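You operate a simulated robot arm through the tools that you are given. There is no shell and no other tool. Be economical: measure what you need, move in short steps, check, and stop when the job is done.

The job below is to be done with a simulated robot arm. You get a single attempt, and the scene is never put back.

Task
Take the black grommet and leave it on the mat at the wiring station.
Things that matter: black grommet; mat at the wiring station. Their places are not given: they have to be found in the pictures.

Only the result counts: the job must be done as asked and must still hold three seconds after the hand-in. Knocking over, shifting, dropping, spilling or breaking anything else fails it.

Robot
A 6-joint arm with a two-finger parallel gripper, fixed in place. Base frame: the origin is at the foot of the arm, x ahead of it, y to its left, z up. Lengths are in cm, angles in rad, forces in N, time in s.
Its first joint turns from -1.152 to 1.152 rad. Payload 2.1 kg.
The TCP is the grasp point between the finger pads, 3 cm short of the fingertips. In the tool frame z runs along the fingers and y along their closing line. The gripper opens to 9.4 cm. The fingers are 2.8 cm wide and 1 cm thick; the gripper's body (5 by 9.6 cm) begins 5.5 cm behind the TCP.
Orientation is that of the tool frame in the base frame, as a unit quaternion [x, y, z, w]. With the fingers straight down and closing along the base's y, the tool's x points along the base's -x, its y along +y and its z along -z.

Tools
- The arm moves only by the tool step_arm. Its argument "steps" is a list of rows, each an object of numbers (a shift or turn left out is 0, a gripper value left out holds the last): "tx", "ty", "tz": the shift along the tool's x, y, z in cm; "yaw": the turn about the tool's z in rad; "claw": the gripper command, from -1 (fully open) to 1 (shut), values between in proportion. In form: [{"tx": .., "ty": .., "tz": .., "yaw": .., "claw": ..}, ...]. A call has 1 to 12 rows; each row is the pose to reach, as a shift and turn from the pose commanded when the call began, along the tool's axes at that moment. Each row takes 0.2 s and may step no farther than 5 cm and 0.15 rad from the row before; otherwise, or with a gripper value out of range, the whole call is refused. A pose out of reach is approached as far as the arm can. The call stops where the force on the tool passes 40 N (or 10 N more than at its start, if that is more) or the arm is blocked; 0.2 s more then pass. Each finger travels about 7.2 cm/s and halts on what it meets, pressing with about 36 N; the grip force reading is that of the motor and also rises with nothing between the fingers. The clock runs only during rows and for 0.2 s after the last one: add rows that repeat a pose to give the fingers time. The reply holds the time, the measured pose of the TCP, the force on the tool along the base axes, the opening and the grip force, in the units named above and with some noise, and new pictures: "views" is both (left out), scene, wrist or none.
- Cameras (640 x 400 px; columns grow to the right, rows downward): "scene" is fixed at [5.34, -36.73, 48.55]; the picture's right is [0.82, -0.57, 0.00], its down [-0.32, -0.45, -0.83] and it looks along [0.48, 0.68, -0.55] (base axes); focal length 260 px, centre (320, 200). "wrist" rides on the gripper at [-3.7, 0, -5.8] in the tool frame; the picture's right is [0.00, -1.00, 0.00], its down [0.97, 0.00, -0.24] and it looks along [0.24, 0.00, 0.97] (tool axes); focal length 218 px, centre (320, 200).
- measure_at(camera, pixels): for up to 12 pixels [column, row] of the newest picture of that camera ("zoom" is the newest enlarged one), the place [x, y, z] in the base frame of the surface seen there, good to about 0.2 cm. It takes no simulated time.
- close_up(camera, box): a new picture of the part [left, top, right, bottom] of that camera's present view, enlarged. It takes no simulated time.
- hand_in(): hands the job in; it is judged then, once.

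Go step by step. Measure first, check grasps and placings, and put right what went wrong. The budget is 60 turns and 170 pictures, counting those below and the enlarged ones. Unless the task says otherwise, let go and move clear before handing in, and close with one line.

The tools are called after "Emit:" as name(argument=value, ...) on one line, values as JSON. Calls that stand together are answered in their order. step_arm: Moves the arm, as the interface text tells. Its arguments: {"type":"object","properties":{"steps":{"type":"array","items":{"type":"object","properties":{"tx":{"type":"number"},"ty":{"type":"number"},"tz":{"type":"number"},"yaw":{"type":"number"},"claw":{"type":"number"}}}},"views":{"type":"string","enum":["both","scene","wrist","none"]}},"required":["steps"]} The other tools are called the same way: measure_at (camera, pixels) gives the place of the surface under pixels of a picture; close_up (camera, box) takes an enlarged picture of a part of a camera's view; hand_in () hands the job in.

At the start:

```text
clock: 0.0
ee_pos: [28.68, 10.01, 32.4]
tcp_rot: [0.0, 1.0, 0.001, 0.001]
ft_force: [-0.7, 0.2, 0.1]
finger_gap: 9.38
gripper_force: 0.0
```

scene: 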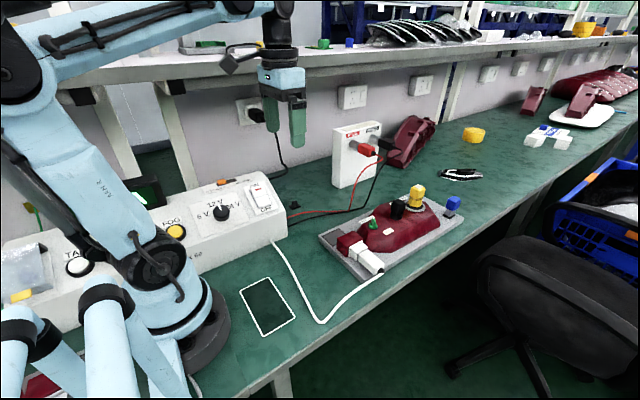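
wrist: 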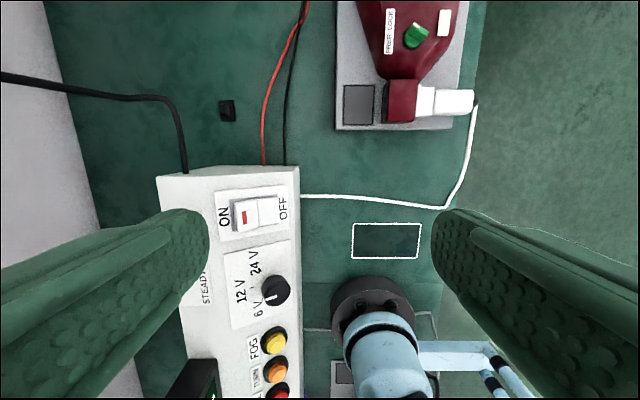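

The wrist picture shows a small black object at (227,110) and a white-outlined rectangle at (386,241). There are other black items too, such as scene (398,209), so I'll enlarge to identify them.

Emit:
close_up(camera="scene", box=[230, 160, 480, 345])

Emit:
close_up(camera="wrist", box=[180, 70, 300, 145])

Emit:
close_up(camera="wrist", box=[300, 200, 460, 300])

Emit:
measure_at(camera="wrist", pixels=[[227, 110], [222, 102], [234, 120], [227, 128], [386, 241], [355, 225], [418, 257], [352, 257], [419, 225], [358, 103], [230, 170], [266, 130]])

```text
2.16 times, centred on (355, 252) of scene
```

zoom: 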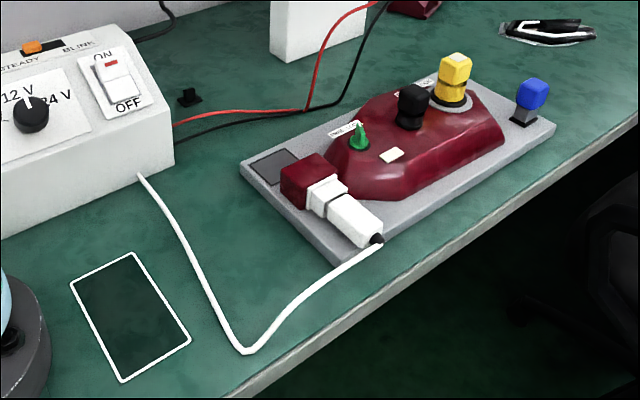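

```text
5.33 times, centred on (240, 108) of wrist
```

zoom: 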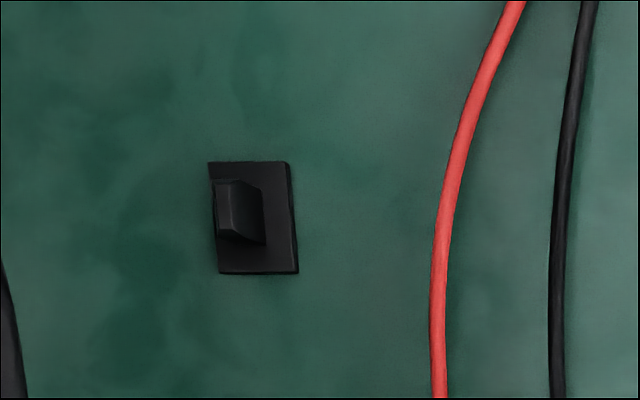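

```text
4.00 times, centred on (380, 250) of wrist
```

zoom: 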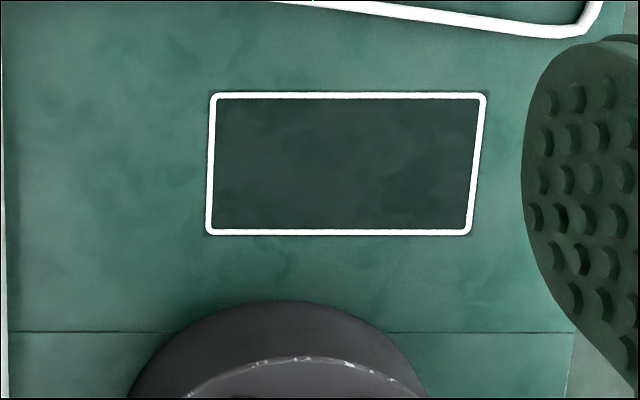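

```text
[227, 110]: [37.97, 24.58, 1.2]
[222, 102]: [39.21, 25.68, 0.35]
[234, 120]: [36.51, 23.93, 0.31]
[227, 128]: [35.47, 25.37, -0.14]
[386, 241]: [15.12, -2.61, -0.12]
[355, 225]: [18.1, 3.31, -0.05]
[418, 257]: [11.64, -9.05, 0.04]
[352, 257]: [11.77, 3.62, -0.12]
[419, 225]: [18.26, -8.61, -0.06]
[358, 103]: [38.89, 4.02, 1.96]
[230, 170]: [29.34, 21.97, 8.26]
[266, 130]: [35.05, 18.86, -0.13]
```

The wrist readings put the table at z≈0, while the text says 6.2, so I'll cross-check with the scene camera. I'll also look more closely at the black candidates.

Emit:
measure_at(camera="scene", pixels=[[293, 205], [267, 305], [243, 291], [295, 318], [398, 203], [398, 215], [320, 250], [417, 190], [452, 203], [338, 237], [318, 45], [474, 134]])

Emit:
close_up(camera="scene", box=[360, 175, 472, 245])

Emit:
close_up(camera="scene", box=[270, 190, 318, 220])

Emit:
close_up(camera="scene", box=[420, 60, 640, 200])

Emit:
close_up(camera="scene", box=[0, 160, 240, 310])

Emit:
close_up(camera="scene", box=[180, 0, 420, 150])

```text
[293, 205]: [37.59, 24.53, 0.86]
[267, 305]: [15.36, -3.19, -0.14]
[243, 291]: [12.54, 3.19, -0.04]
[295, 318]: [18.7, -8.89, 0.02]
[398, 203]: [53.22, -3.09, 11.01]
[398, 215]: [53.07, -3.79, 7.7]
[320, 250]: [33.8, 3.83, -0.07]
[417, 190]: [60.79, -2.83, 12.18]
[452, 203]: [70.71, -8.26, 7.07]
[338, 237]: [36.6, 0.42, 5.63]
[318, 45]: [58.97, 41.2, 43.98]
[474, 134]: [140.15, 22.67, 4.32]
```

```text
5.71 times, centred on (416, 210) of scene
```

zoom: 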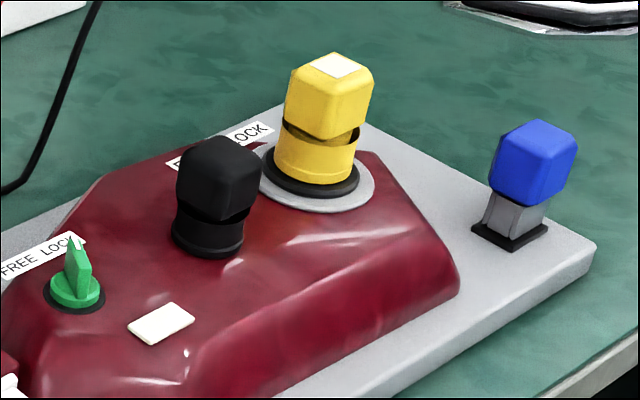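

```text
13.33 times, centred on (294, 205) of scene
```

zoom: 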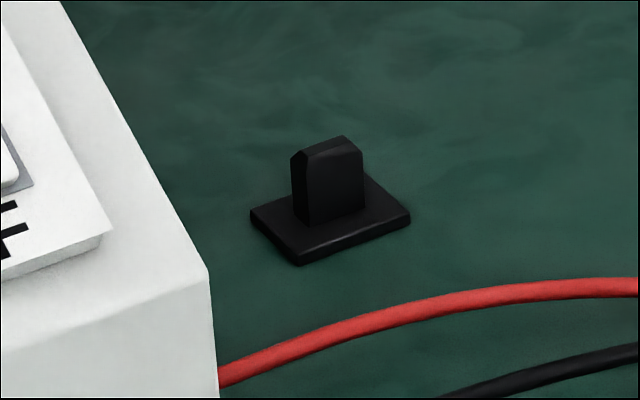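

```text
2.86 times, centred on (530, 130) of scene
```

zoom: 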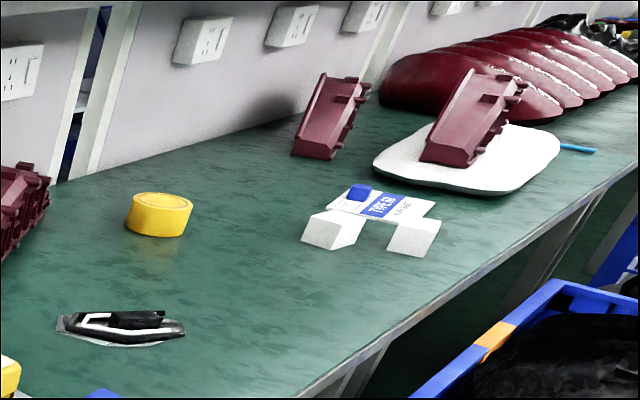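

```text
2.67 times, centred on (120, 235) of scene
```

zoom: 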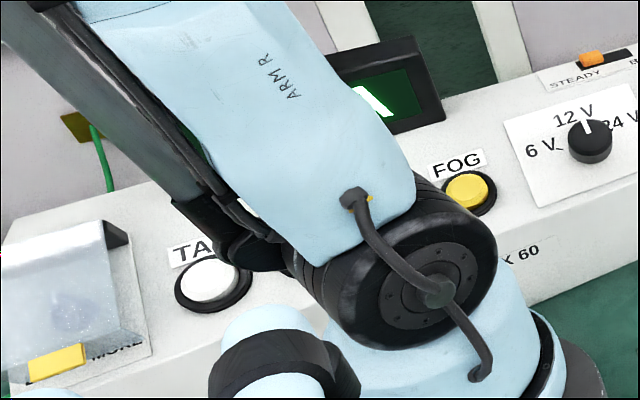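

```text
2.67 times, centred on (300, 75) of scene
```

zoom: 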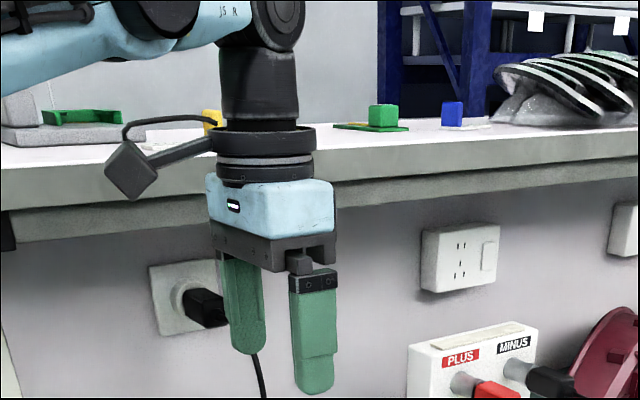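

Both cameras agree the table is at z≈0. The loose, flanged black part at (37.6,24.6) is the likely grommet. Before choosing the mat, I'll check the dark squares at wrist (358,103) and (343,375), and read the labels.

Emit:
close_up(camera="wrist", box=[320, 0, 490, 135])

Emit:
close_up(camera="wrist", box=[300, 310, 440, 400])

Emit:
close_up(camera="scene", box=[0, 290, 240, 400])

Emit:
close_up(camera="scene", box=[310, 100, 450, 190])

Emit:
measure_at(camera="wrist", pixels=[[346, 88], [374, 88], [374, 120], [346, 122], [343, 375], [285, 130], [298, 180], [165, 175], [90, 90]])

```text
2.96 times, centred on (405, 68) of wrist
```

zoom: 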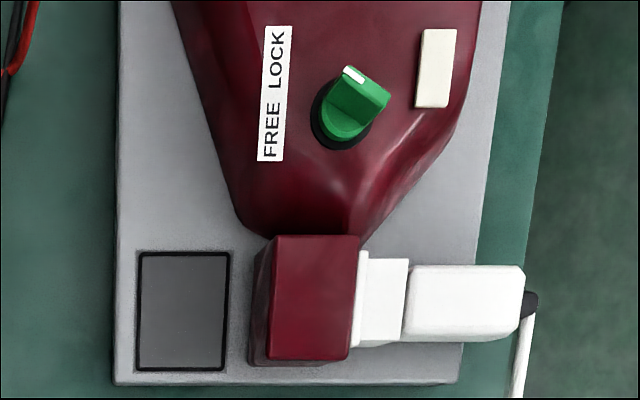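

```text
4.44 times, centred on (370, 355) of wrist
```

zoom: 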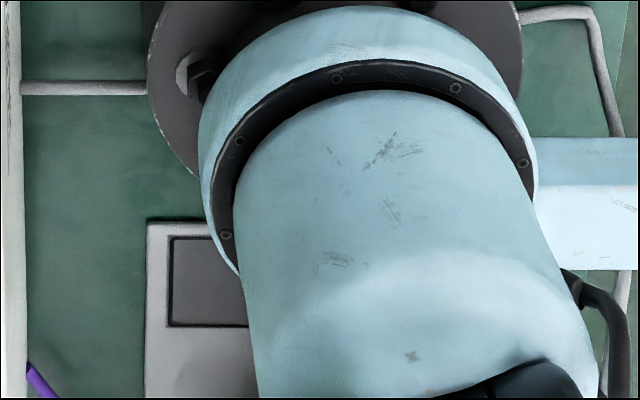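

```text
2.67 times, centred on (120, 345) of scene
```

zoom: 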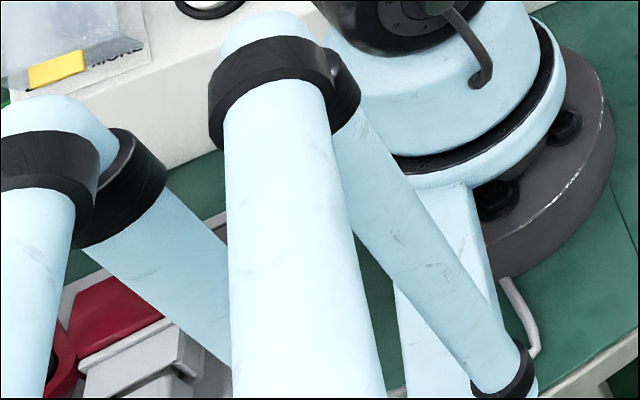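

```text
4.44 times, centred on (380, 145) of scene
```

zoom: 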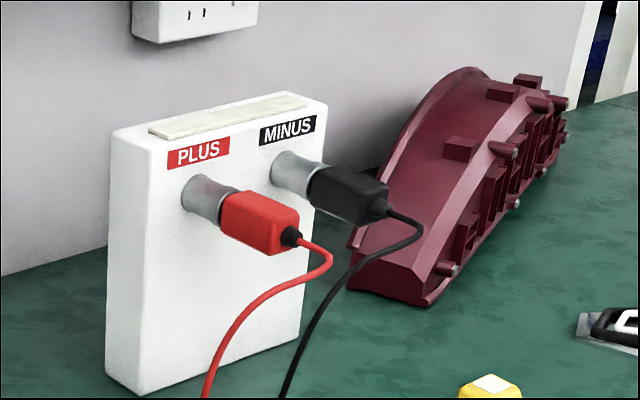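

```text
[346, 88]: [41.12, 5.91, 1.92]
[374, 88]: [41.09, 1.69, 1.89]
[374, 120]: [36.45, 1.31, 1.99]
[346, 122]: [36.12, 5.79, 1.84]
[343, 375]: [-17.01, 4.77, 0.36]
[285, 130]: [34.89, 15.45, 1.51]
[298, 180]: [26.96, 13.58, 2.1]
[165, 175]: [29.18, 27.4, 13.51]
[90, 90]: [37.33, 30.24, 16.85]
```

The mat is the white-outlined rectangle spanning x 11.7–18.2 and y −9 to 3.4. The dark square on the fixture is part of the fixture itself. Next I'll check the wall and cable clearance around the grommet.

Emit:
measure_at(camera="wrist", pixels=[[20, 60], [60, 40], [100, 150], [182, 160], [160, 100], [120, 95], [70, 60], [30, 150], [180, 180], [290, 172]])

Emit:
measure_at(camera="scene", pixels=[[278, 150], [285, 165], [255, 112], [225, 60], [300, 52], [265, 180], [283, 178], [340, 60]])

```text
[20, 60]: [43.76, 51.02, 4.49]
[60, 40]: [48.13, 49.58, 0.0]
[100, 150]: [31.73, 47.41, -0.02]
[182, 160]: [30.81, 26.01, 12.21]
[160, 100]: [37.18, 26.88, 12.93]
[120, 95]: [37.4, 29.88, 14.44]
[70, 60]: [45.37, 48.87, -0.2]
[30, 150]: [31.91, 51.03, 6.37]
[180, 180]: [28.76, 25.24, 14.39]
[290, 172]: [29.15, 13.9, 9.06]
```

```text
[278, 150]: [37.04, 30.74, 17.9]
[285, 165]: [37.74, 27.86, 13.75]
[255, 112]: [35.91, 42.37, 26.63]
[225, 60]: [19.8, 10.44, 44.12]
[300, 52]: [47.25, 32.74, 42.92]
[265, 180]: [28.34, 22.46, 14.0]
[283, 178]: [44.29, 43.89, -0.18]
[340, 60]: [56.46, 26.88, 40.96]
```

A black cable runs from the wall through about (37,31,18) and (37,27,13), then along to (31,26,12), so it nearly overhangs the grommet. I'll move to a safe hover at about (37,19,26) for a better look.

Emit:
step_arm(steps=[{"tx": -2, "ty": 2.3, "tz": 1.6}, {"tx": -4, "ty": 4.6, "tz": 3.2}, {"tx": -6, "ty": 6.9, "tz": 4.8}, {"tx": -8, "ty": 9, "tz": 6.4}, {"tx": -8, "ty": 9, "tz": 6.4}])

```text
clock: 1.2
ee_pos: [36.81, 18.91, 25.81]
tcp_rot: [0.0, 1.0, 0.001, 0.001]
ft_force: [0.6, -0.4, 0.3]
finger_gap: 9.38
gripper_force: 0.1
```

scene: 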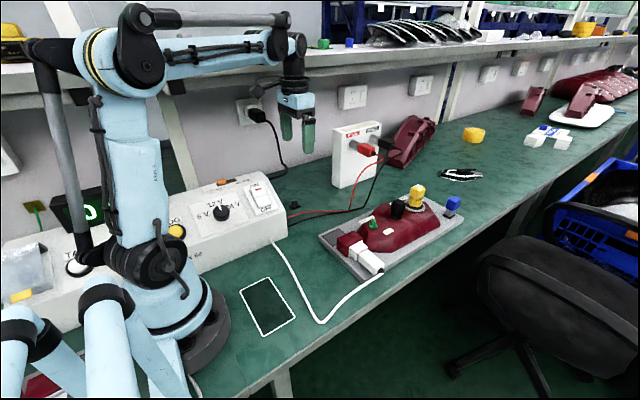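
wrist: 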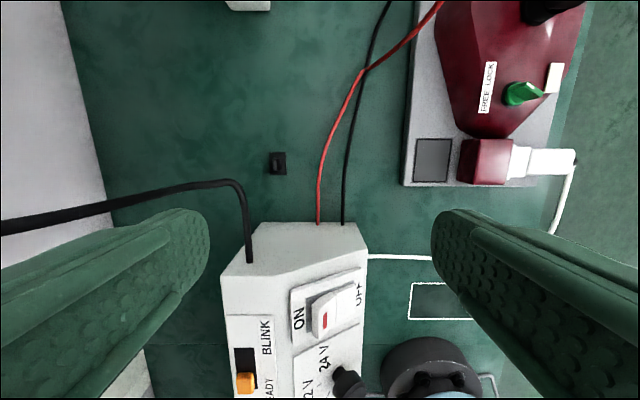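

Emit:
close_up(camera="wrist", box=[180, 130, 340, 280])

Emit:
measure_at(camera="wrist", pixels=[[100, 206], [150, 193], [200, 183], [228, 181], [238, 187], [243, 200], [247, 225], [250, 255], [226, 262], [258, 226], [355, 226], [320, 215]])

Emit:
close_up(camera="scene", box=[230, 50, 350, 160])

```text
2.67 times, centred on (260, 205) of wrist
```

zoom: 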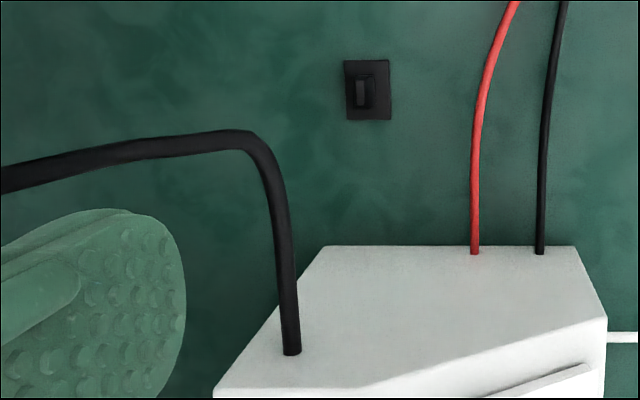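

```text
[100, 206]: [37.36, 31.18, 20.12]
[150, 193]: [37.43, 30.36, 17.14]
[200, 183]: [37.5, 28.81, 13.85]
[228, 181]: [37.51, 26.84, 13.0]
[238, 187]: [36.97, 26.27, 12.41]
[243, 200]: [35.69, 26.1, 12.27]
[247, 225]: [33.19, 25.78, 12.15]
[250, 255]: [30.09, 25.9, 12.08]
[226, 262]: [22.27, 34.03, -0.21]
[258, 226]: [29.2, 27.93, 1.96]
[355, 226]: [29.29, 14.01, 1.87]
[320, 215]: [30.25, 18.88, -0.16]
```

```text
3.64 times, centred on (290, 105) of scene
```

zoom: 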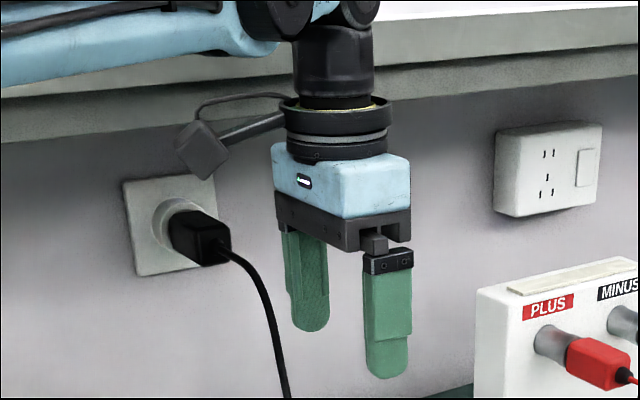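

The cable has a horizontal run at y≈26, x 30–37, z≈12, then climbs to the wall in the plane x≈37.4. I'll measure the grommet's outline and the hand's shape to work out clearance.

Emit:
measure_at(camera="zoom", pixels=[[205, 150], [240, 130], [190, 120], [345, 180], [345, 205], [310, 160], [385, 160], [336, 120], [336, 60], [300, 225], [408, 230], [278, 205]])

Emit:
close_up(camera="wrist", box=[258, 145, 298, 180])

```text
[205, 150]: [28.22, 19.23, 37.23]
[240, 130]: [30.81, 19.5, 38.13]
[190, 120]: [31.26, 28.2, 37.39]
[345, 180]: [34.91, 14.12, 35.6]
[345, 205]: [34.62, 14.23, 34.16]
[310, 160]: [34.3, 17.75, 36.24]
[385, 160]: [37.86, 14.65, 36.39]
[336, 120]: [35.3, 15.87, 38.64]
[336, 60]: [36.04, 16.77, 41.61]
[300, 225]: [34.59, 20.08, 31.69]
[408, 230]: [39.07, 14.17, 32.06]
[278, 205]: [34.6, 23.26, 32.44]
```

```text
11.43 times, centred on (278, 162) of wrist
```

zoom: 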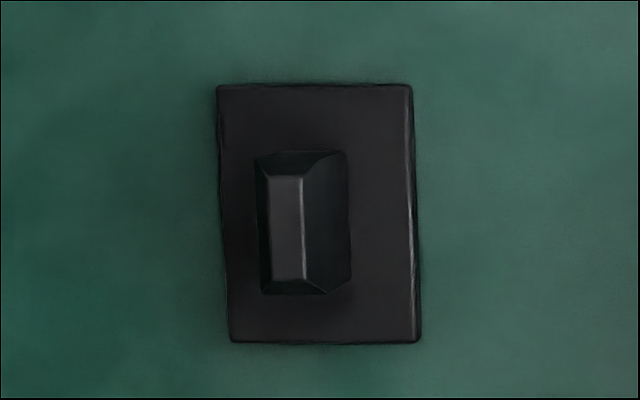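

Emit:
measure_at(camera="zoom", pixels=[[222, 90], [408, 90], [232, 338], [416, 338], [270, 182], [300, 182], [272, 272], [302, 274], [285, 230], [346, 155], [347, 280], [380, 210]])

```text
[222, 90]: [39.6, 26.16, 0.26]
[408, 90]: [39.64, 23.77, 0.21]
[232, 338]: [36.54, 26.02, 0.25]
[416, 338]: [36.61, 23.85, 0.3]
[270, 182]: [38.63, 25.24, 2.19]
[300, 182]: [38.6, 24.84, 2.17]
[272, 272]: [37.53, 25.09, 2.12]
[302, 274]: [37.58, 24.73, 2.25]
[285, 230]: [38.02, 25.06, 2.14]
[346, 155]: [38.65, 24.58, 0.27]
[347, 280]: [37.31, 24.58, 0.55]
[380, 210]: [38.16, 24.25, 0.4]
```

The grommet's flange spans x 36.5–39.6 and y 23.75–26.1 at z 0.3, with a blade up to z 2.15 centred at (38.0,24.9). To stay clear of the cable I plan to grip the −y end of the flange along x, which needs the hand turned. First I'll rotate to see what sticks out on the tool's −x side.

Emit:
step_arm(steps=[{"yaw": 0.15}, {"yaw": 0.3}, {"yaw": 0.45}, {"yaw": 0.6}, {"yaw": 0.75}, {"yaw": 0.9}, {"yaw": 1.05}, {"yaw": 1.2}, {"yaw": 1.2}], views="scene")

Emit:
close_up(camera="scene", box=[240, 50, 360, 160])

```text
clock: 2.7
ee_pos: [36.58, 18.64, 25.96]
tcp_rot: [0.433, 0.901, -0.003, -0.001]
ft_force: [0.0, -2.7, 0.2]
finger_gap: 9.41
gripper_force: 0.1
stopped in row 7: the force on the tool passed its limit (the readings are from after the stop); the commanded pose is now the measured one
```

scene: 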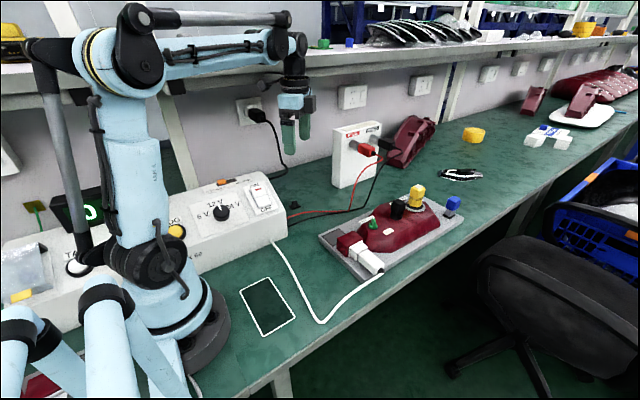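

```text
3.64 times, centred on (300, 105) of scene
```

zoom: 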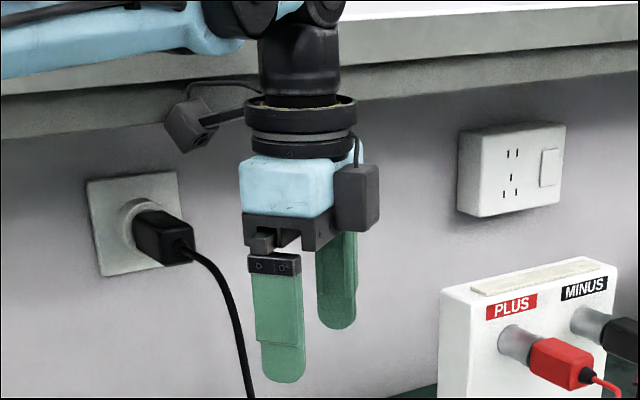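

The turn stopped on contact: the side camera at about (31,28,37) probably met the shelf. A second camera box sits on the tool's −x side. I'll turn the other way so the outrigger swings away from the shelf, and measure the space on the +x side.

Emit:
step_arm(steps=[{"yaw": -0.15}, {"yaw": -0.3}, {"yaw": -0.45}, {"yaw": -0.6}, {"yaw": -0.75}, {"yaw": -0.9}, {"yaw": -1.05}, {"yaw": -1.2}, {"yaw": -1.35}, {"yaw": -1.5}, {"yaw": -1.65}, {"yaw": -1.8}], views="scene")

Emit:
measure_at(camera="scene", pixels=[[200, 90], [230, 85], [220, 72], [335, 183], [356, 186], [340, 140], [380, 135], [366, 152], [395, 165], [300, 188], [293, 205], [312, 60]])

```text
clock: 5.3
ee_pos: [36.6, 18.65, 26.0]
tcp_rot: [-0.438, 0.899, -0.002, -0.004]
ft_force: [-0.2, 0.2, -0.2]
finger_gap: 9.4
gripper_force: 0.1
```

scene: 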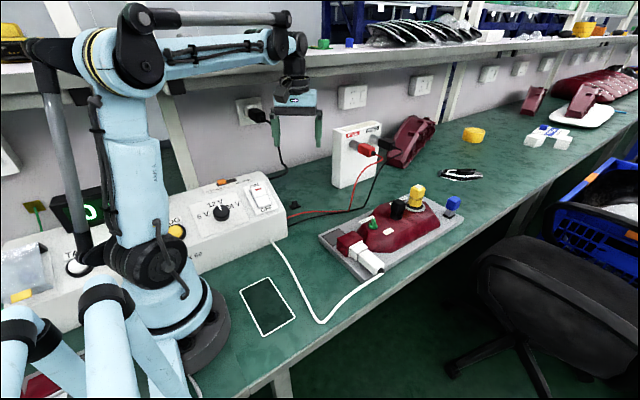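

```text
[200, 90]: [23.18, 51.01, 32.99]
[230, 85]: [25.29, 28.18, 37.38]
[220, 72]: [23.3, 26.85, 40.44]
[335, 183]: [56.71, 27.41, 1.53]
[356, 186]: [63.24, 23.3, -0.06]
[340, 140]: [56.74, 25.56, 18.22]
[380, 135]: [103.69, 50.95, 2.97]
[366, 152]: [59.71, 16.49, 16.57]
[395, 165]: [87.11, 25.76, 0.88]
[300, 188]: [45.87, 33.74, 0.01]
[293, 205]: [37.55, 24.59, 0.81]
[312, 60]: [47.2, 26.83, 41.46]
```

The shelf front is at y≈26.8 and z 37–43, so I must get low before moving past y≈22. The area around x 38–48, y 22–32 is clear of the PLUS box, which starts at x≥56. I'll finish the turn to −90°.

Emit:
step_arm(steps=[{"yaw": -0.15}, {"yaw": -0.3}, {"yaw": -0.45}, {"yaw": -0.6}, {"yaw": -0.667}, {"yaw": -0.667}])

```text
clock: 6.7
ee_pos: [36.72, 18.54, 25.97]
tcp_rot: [0.708, -0.707, 0.001, 0.002]
ft_force: [-0.4, 1.1, -0.2]
finger_gap: 9.39
gripper_force: 0.0
```

scene: 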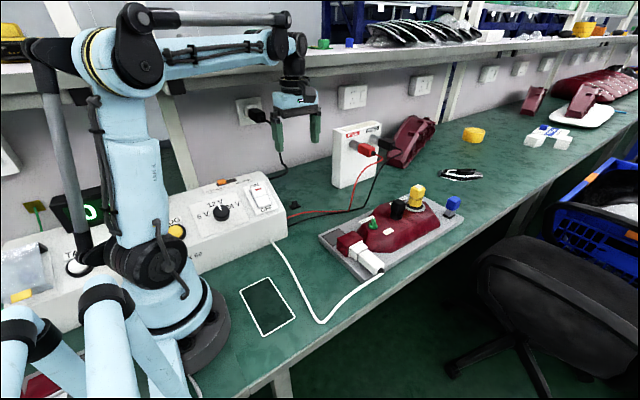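
wrist: 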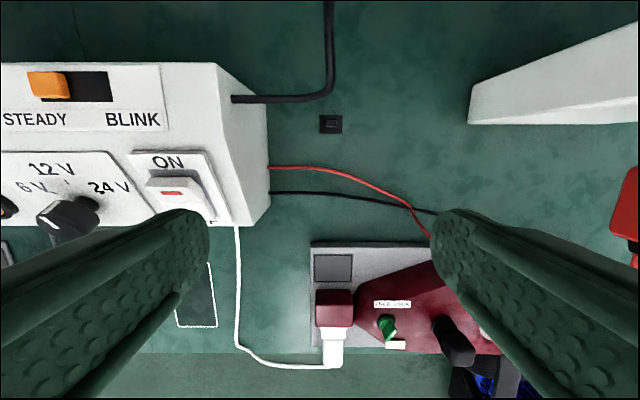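

The picture's right is now +x and its up is +y. I'll re-measure the cable and grommet from this angle.

Emit:
measure_at(camera="wrist", pixels=[[328, 10], [330, 40], [331, 70], [328, 85], [318, 94], [305, 97], [280, 98], [330, 124], [322, 117], [340, 131], [330, 155], [460, 90]])

Emit:
close_up(camera="wrist", box=[290, 60, 370, 140])

```text
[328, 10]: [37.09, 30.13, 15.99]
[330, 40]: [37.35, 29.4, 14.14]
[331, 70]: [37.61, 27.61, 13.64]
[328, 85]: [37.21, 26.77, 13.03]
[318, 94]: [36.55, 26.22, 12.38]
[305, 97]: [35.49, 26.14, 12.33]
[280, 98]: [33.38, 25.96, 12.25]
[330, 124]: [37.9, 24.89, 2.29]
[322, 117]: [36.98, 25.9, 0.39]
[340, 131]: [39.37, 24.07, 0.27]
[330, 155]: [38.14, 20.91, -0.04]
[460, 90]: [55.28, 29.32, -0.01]
```

```text
5.00 times, centred on (330, 100) of wrist
```

zoom: 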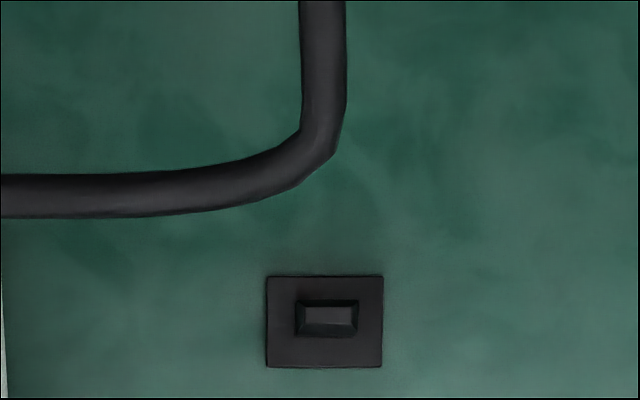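

The cable's +x edge is at about x=38.05 and the grommet blade is centred at (38.0,24.9). My plan is:
1. Keep the gripper open and stay on the +x side of the cable.
2. Put the −x finger under the cable, behind the blade.
3. Nudge the grommet in −y, out from under the cable, and grasp it there.

First I'll descend at (46,21).

Emit:
step_arm(steps=[{"ty": -3.1, "tx": -0.8, "tz": 0.6}, {"ty": -6.2, "tx": -1.6, "tz": 1.2}, {"ty": -9.28, "tx": -2.46, "tz": 2}, {"ty": -9.28, "tx": -2.46, "tz": 6}, {"ty": -9.28, "tx": -2.46, "tz": 10}, {"ty": -9.28, "tx": -2.46, "tz": 14}, {"ty": -9.28, "tx": -2.46, "tz": 17}, {"ty": -9.28, "tx": -2.46, "tz": 17}])

```text
clock: 8.5
ee_pos: [45.73, 20.86, 8.8]
tcp_rot: [-0.707, 0.707, -0.001, -0.003]
ft_force: [-0.5, -1.1, -1.5]
finger_gap: 9.39
gripper_force: 0.0
```

scene: 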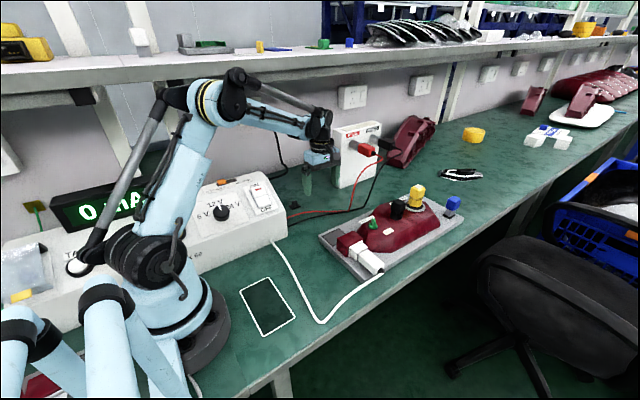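
wrist: 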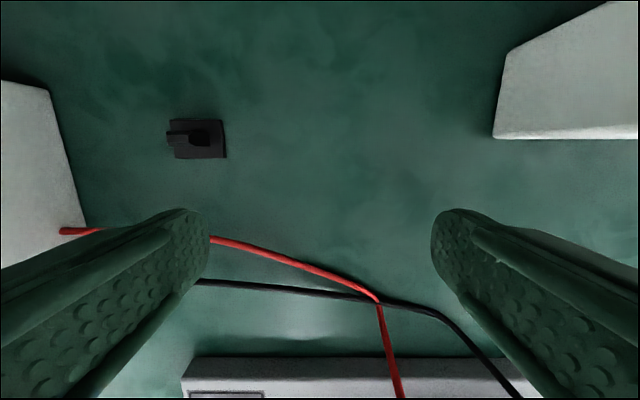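

I'm low at (45.7,20.9,8.8), with the grommet at (198,138) ahead and to the left. I'll move +y to about 27.5 at x≈46, then lower to just above flange height.

Emit:
step_arm(steps=[{"tx": -3.3, "ty": -0.1}, {"tx": -6.6, "ty": -0.1}, {"tx": -6.6, "ty": -0.1, "tz": 2.2}, {"tx": -6.6, "ty": -0.1, "tz": 4.4}, {"tx": -6.6, "ty": -0.1, "tz": 4.4}, {"tx": -6.6, "ty": -0.1, "tz": 4.4}])

Emit:
close_up(camera="scene", box=[250, 110, 380, 230])

```text
clock: 9.9
ee_pos: [46.06, 27.65, 4.59]
tcp_rot: [-0.706, 0.708, 0.0, -0.003]
ft_force: [-0.1, -0.3, -0.5]
finger_gap: 9.4
gripper_force: 0.0
```

scene: 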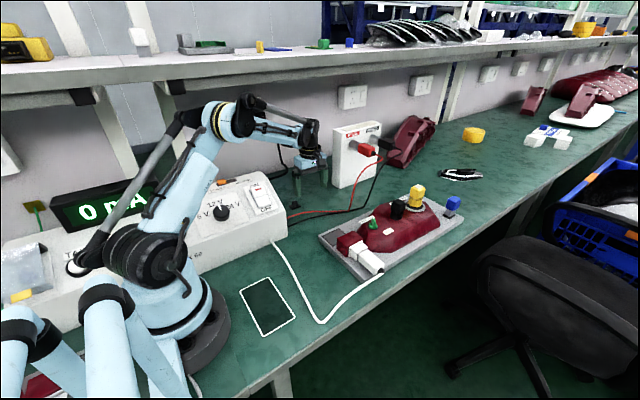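
wrist: 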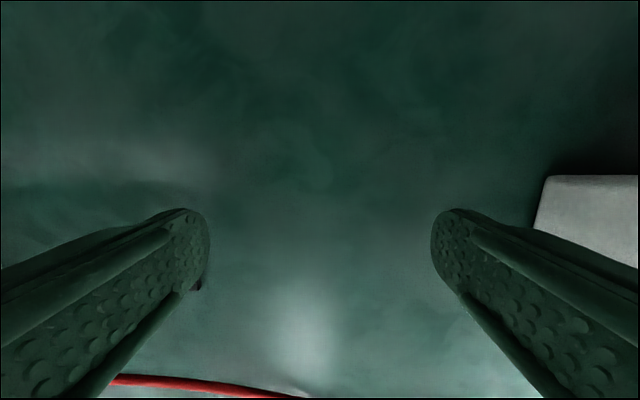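

```text
3.33 times, centred on (315, 170) of scene
```

zoom: 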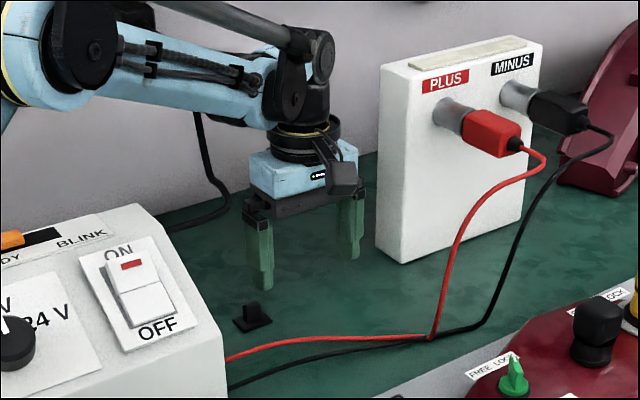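

The −x finger now stands beside the grommet, and the cable is clear. I'll lower to 3.6 and slide −x to x≈43.2 so the finger is behind the blade.

Emit:
step_arm(steps=[{"tz": 0.95}, {"tz": 0.95, "ty": 1.4}, {"tz": 0.95, "ty": 2.85}, {"tz": 0.95, "ty": 2.85}])

Emit:
close_up(camera="scene", box=[270, 130, 340, 220])

```text
clock: 10.9
ee_pos: [43.13, 27.76, 3.68]
tcp_rot: [-0.707, 0.708, 0.0, -0.003]
ft_force: [-1.0, 0.6, 0.4]
finger_gap: 9.39
gripper_force: 0.0
```

scene: 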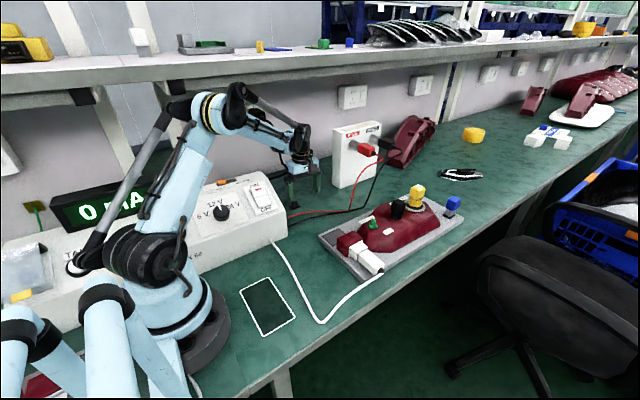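
wrist: 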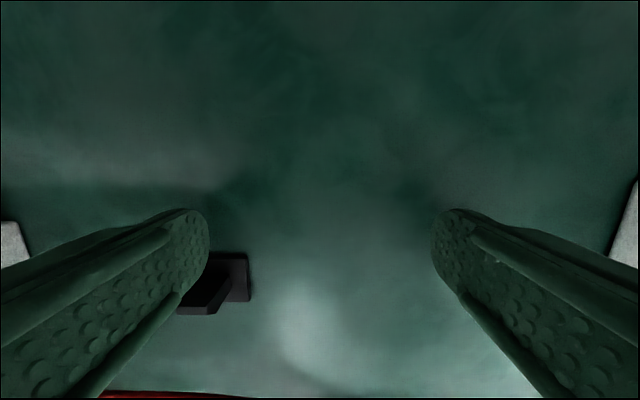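

```text
4.44 times, centred on (305, 175) of scene
```

zoom: 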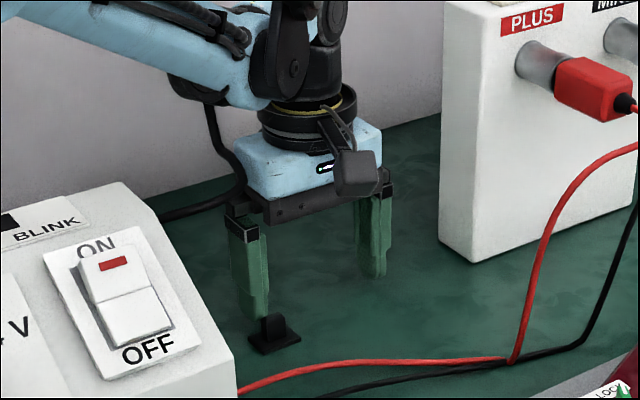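

The finger sits behind the blade with no contact force. I'll push slowly in −y by 3.5 cm.

Emit:
step_arm(steps=[{"tx": 0.5}, {"tx": 0.9}, {"tx": 1.3}, {"tx": 1.7}, {"tx": 2.1}, {"tx": 2.5}, {"tx": 2.9}, {"tx": 3.2}, {"tx": 3.5}, {"tx": 3.5}])

Emit:
close_up(camera="scene", box=[270, 130, 340, 220])

```text
clock: 11.8
ee_pos: [42.98, 26.87, 3.77]
tcp_rot: [0.707, -0.707, -0.005, -0.004]
ft_force: [1.5, 1.0, 0.4]
finger_gap: 9.36
gripper_force: 0.0
stopped in row 4: the force on the tool passed its limit (the readings are from after the stop); the commanded pose is now the measured one
```

scene: 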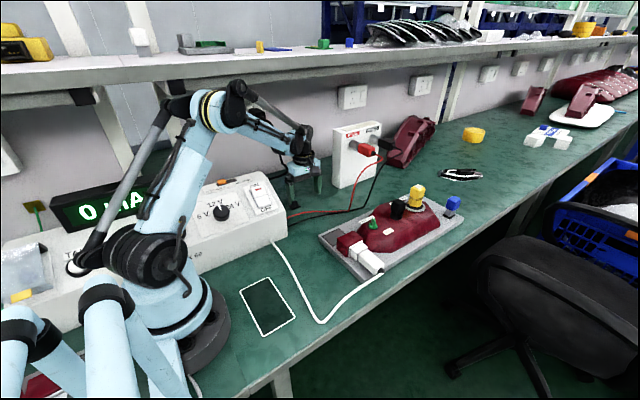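
wrist: 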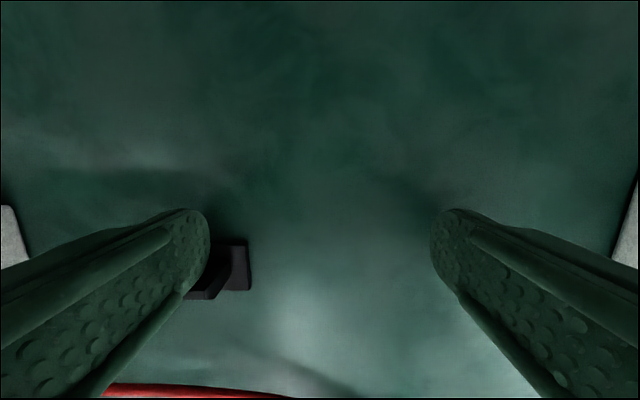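

```text
4.44 times, centred on (305, 175) of scene
```

zoom: 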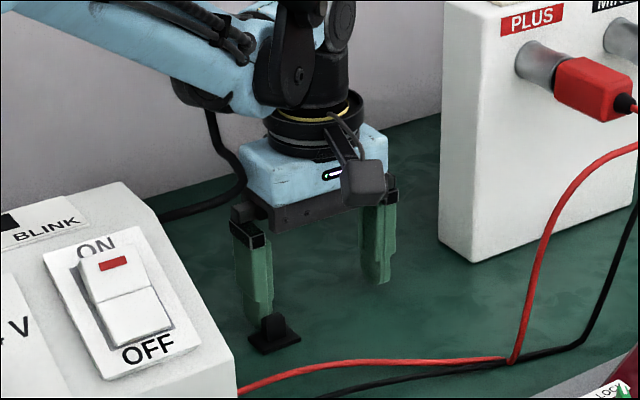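

The push stopped at y=26.87 and the grommet did not appear to move, so either it resists or the finger carriage touched the cable. I'll look closely at both contact candidates.

Emit:
close_up(camera="scene", box=[278, 160, 308, 212])

Emit:
close_up(camera="wrist", box=[150, 200, 290, 310])

Emit:
measure_at(camera="wrist", pixels=[[246, 242], [248, 288], [225, 270], [205, 295], [235, 265], [215, 285]])

```text
7.69 times, centred on (293, 186) of scene
```

zoom: 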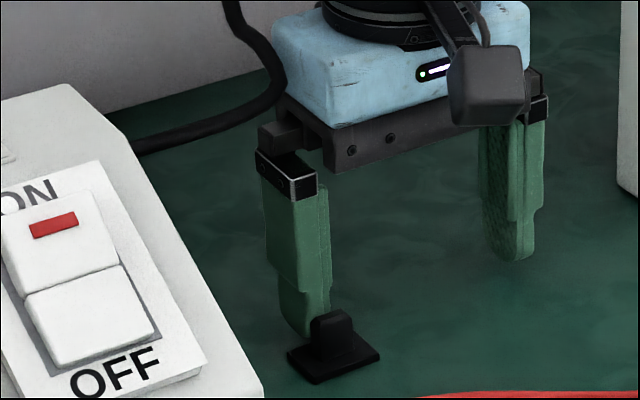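

```text
3.64 times, centred on (220, 255) of wrist
```

zoom: 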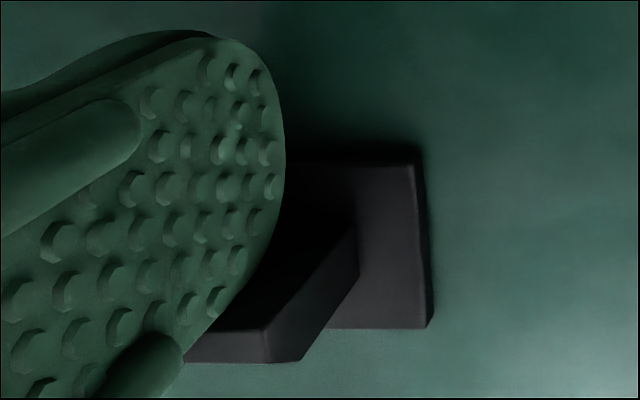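

```text
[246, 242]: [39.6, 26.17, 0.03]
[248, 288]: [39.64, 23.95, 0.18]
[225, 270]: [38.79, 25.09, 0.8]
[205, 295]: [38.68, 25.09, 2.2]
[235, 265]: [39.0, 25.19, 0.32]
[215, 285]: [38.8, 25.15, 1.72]
```

The cable passes very close to the body's −x end, while the carriage looks clear of it. To tell cable contact from grommet resistance, I'll back off, shift +x by 0.3, lower slightly, and push again gently while reading the force.

Emit:
step_arm(steps=[{"tx": -0.4}, {"tx": -0.4, "ty": -0.4}, {"tx": -0.4, "ty": -0.4, "tz": 0.25}, {"tx": -0.2, "ty": -0.4, "tz": 0.25}, {"tx": 0, "ty": -0.4, "tz": 0.25}, {"tx": 0.1, "ty": -0.4, "tz": 0.25}, {"tx": 0.2, "ty": -0.4, "tz": 0.25}, {"tx": 0.2, "ty": -0.4, "tz": 0.25}], views="wrist")

```text
clock: 13.6
ee_pos: [43.25, 26.79, 3.45]
tcp_rot: [0.708, -0.706, -0.008, -0.005]
ft_force: [2.4, 27.3, 8.4]
finger_gap: 9.25
gripper_force: 0.1
```

wrist: 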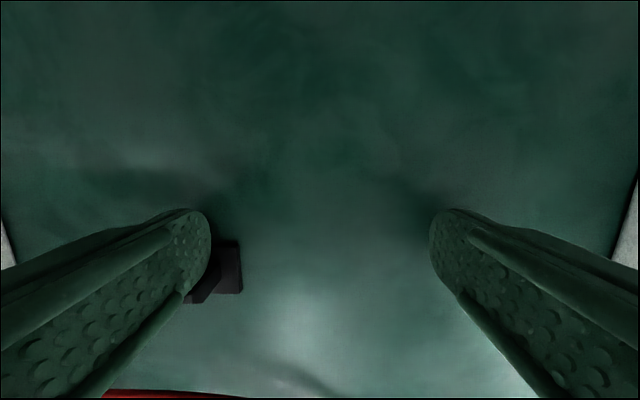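

The force reads 27 N in +y and the part still hasn't moved, so this item seems fixed or seated. It may not be the loose grommet at all. I'll back off by the same route and inspect the other black candidate on the fixture, at about (53,−3.5), from above.

Emit:
step_arm(steps=[{"tx": -0.8}, {"tx": -0.8, "ty": -1.5}, {"tx": -0.8, "ty": -2.8}, {"tx": -0.8, "ty": -2.8, "tz": -3}, {"tx": -0.8, "ty": -2.8, "tz": -6}, {"tx": 3, "ty": -2.8, "tz": -6}, {"tx": 6.5, "ty": -2.8, "tz": -7}, {"tx": 6.5, "ty": -2.8, "tz": -11.5}, {"tx": 6.5, "ty": -2.8, "tz": -16}, {"tx": 8, "ty": -2.8, "tz": -20}, {"tx": 8, "ty": -2.8, "tz": -20}])

Emit:
close_up(camera="wrist", box=[200, 180, 460, 400])

Emit:
close_up(camera="scene", box=[385, 175, 435, 220])

```text
clock: 16.0
ee_pos: [46.35, 18.24, 23.34]
tcp_rot: [0.708, -0.707, -0.005, -0.003]
ft_force: [0.2, -0.8, -0.4]
finger_gap: 9.42
gripper_force: 0.0
```

scene: 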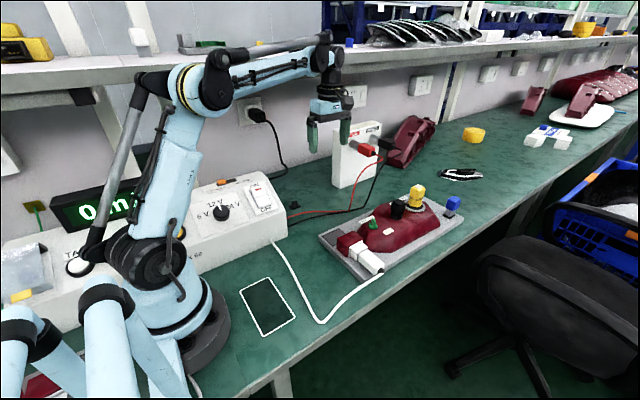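
wrist: 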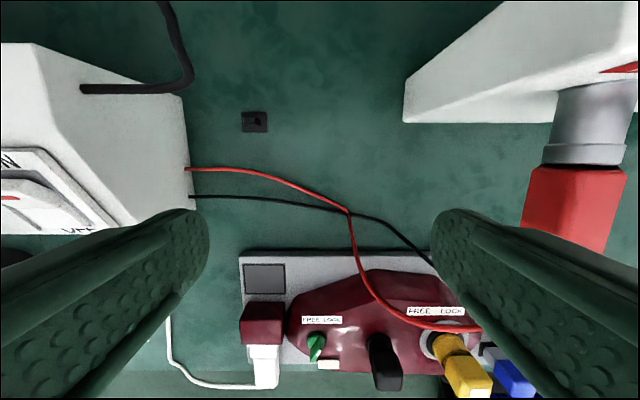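

```text
1.82 times, centred on (330, 290) of wrist
```

zoom: 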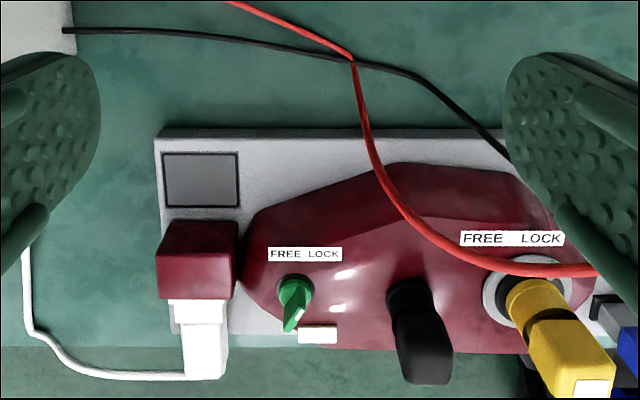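

```text
8.89 times, centred on (410, 198) of scene
```

zoom: 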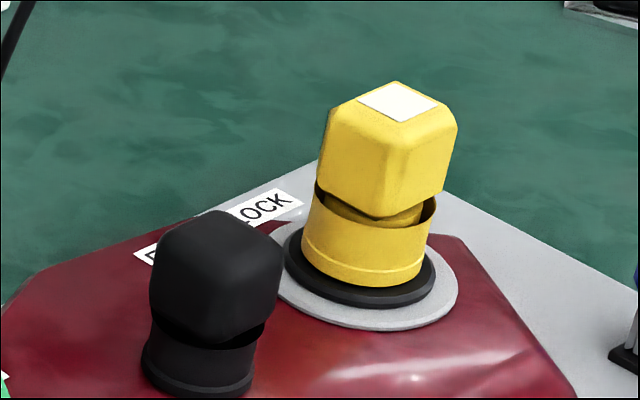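

On the fixture, the green and yellow knobs carry FREE/LOCK labels. The black piece at wrist (385,365) is a plain push-in part in the lamp, which fits a grommet, whereas the table item is fixed. I'll move above it for measurements.

Emit:
step_arm(steps=[{"tz": -3}, {"tz": -3, "tx": 4, "ty": -1}, {"tz": -3, "tx": 8, "ty": -2}, {"tz": -3, "tx": 12, "ty": -3}, {"tz": -3, "tx": 16, "ty": -4}, {"tz": -3, "tx": 19, "ty": -5}, {"tz": -3, "tx": 19, "ty": -5}])

Emit:
close_up(camera="wrist", box=[220, 110, 440, 300])

```text
clock: 17.6
ee_pos: [51.36, -0.84, 26.11]
tcp_rot: [0.707, -0.707, -0.005, -0.002]
ft_force: [0.8, -0.7, -0.4]
finger_gap: 9.39
gripper_force: 0.0
```

scene: 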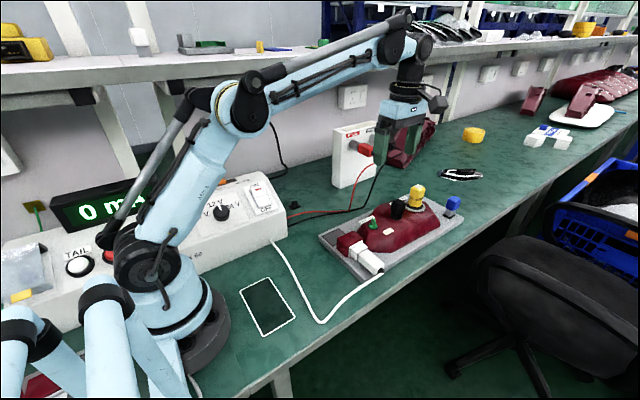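
wrist: 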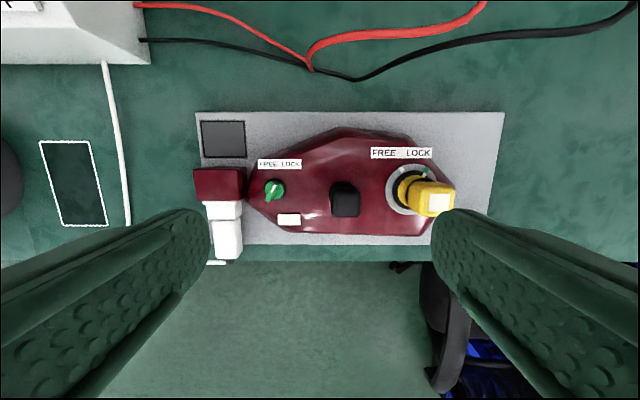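

```text
2.11 times, centred on (330, 205) of wrist
```

zoom: 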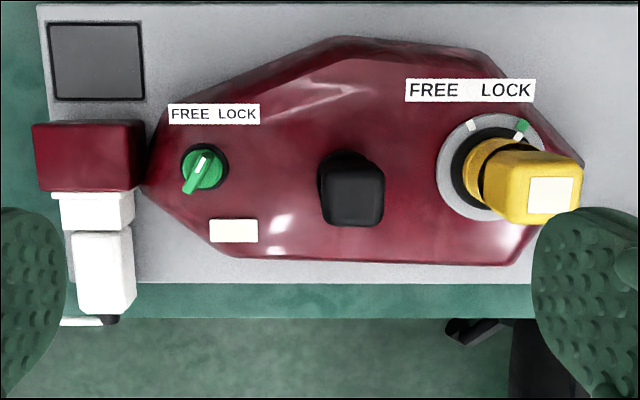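

The black part has a head of about 3 cm and stands on the lamp between the green knob and the yellow knob. I'll measure it and check the green knob's state.

Emit:
measure_at(camera="zoom", pixels=[[325, 190], [382, 190], [353, 172], [353, 222], [353, 198], [340, 160], [322, 165], [380, 215], [330, 215], [470, 190], [235, 232], [300, 200]])

Emit:
close_up(camera="wrist", box=[250, 150, 380, 230])

Emit:
close_up(camera="scene", box=[355, 190, 415, 240])

```text
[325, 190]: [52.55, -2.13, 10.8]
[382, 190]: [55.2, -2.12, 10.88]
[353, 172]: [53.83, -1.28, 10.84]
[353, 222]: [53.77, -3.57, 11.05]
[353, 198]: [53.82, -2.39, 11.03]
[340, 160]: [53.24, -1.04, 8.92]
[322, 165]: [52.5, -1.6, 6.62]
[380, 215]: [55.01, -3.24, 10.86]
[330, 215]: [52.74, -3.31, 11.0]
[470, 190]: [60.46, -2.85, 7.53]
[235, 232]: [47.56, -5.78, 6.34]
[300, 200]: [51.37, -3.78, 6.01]
```

```text
4.92 times, centred on (315, 190) of wrist
```

zoom: 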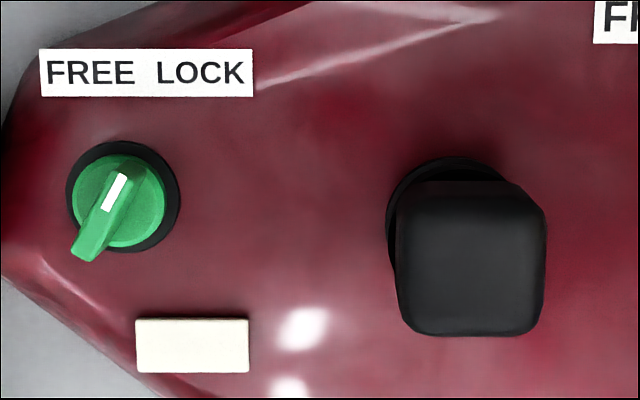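

```text
8.00 times, centred on (385, 215) of scene
```

zoom: 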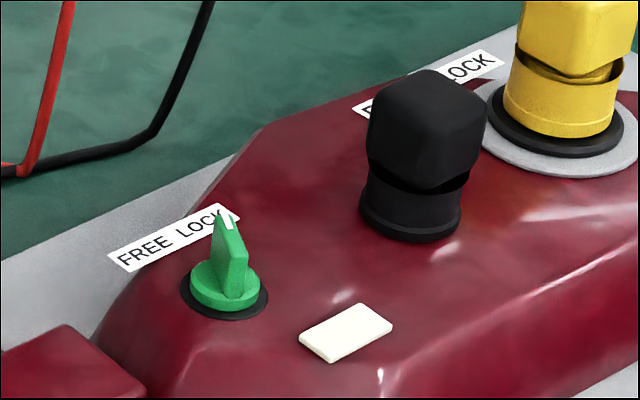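

The black part's head spans x 52.5–55.2 and y −3.6 to −1.2, with its top at z=11, so its centre is (53.85,−2.4). I'll pre-shape the gripper to about 5 cm and descend to just above it.

Emit:
step_arm(steps=[{"tx": 1.55, "ty": -2.5, "claw": -0.1}, {"tx": 1.55, "ty": -2.5, "tz": 3.5}, {"tx": 1.55, "ty": -2.5, "tz": 7}, {"tx": 1.55, "ty": -2.5, "tz": 10}, {"tx": 1.55, "ty": -2.5, "tz": 11.5}, {"tx": 1.55, "ty": -2.5, "tz": 11.5}])

Emit:
close_up(camera="scene", box=[350, 130, 470, 240])

```text
clock: 19.0
ee_pos: [53.69, -2.23, 14.39]
tcp_rot: [0.707, -0.707, -0.005, -0.003]
ft_force: [0.1, -0.7, -0.1]
finger_gap: 5.16
gripper_force: 0.1
```

scene: 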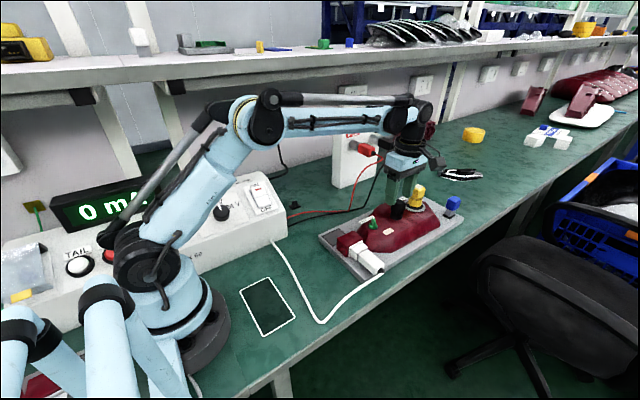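
wrist: 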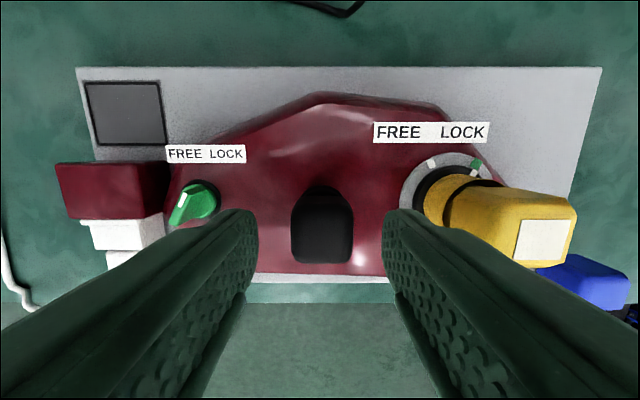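

```text
3.64 times, centred on (410, 185) of scene
```

zoom: 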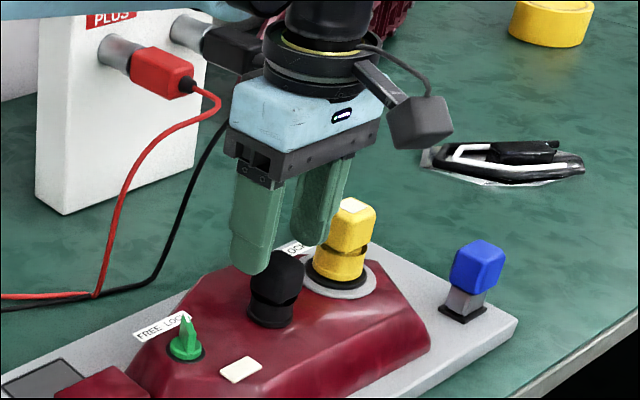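

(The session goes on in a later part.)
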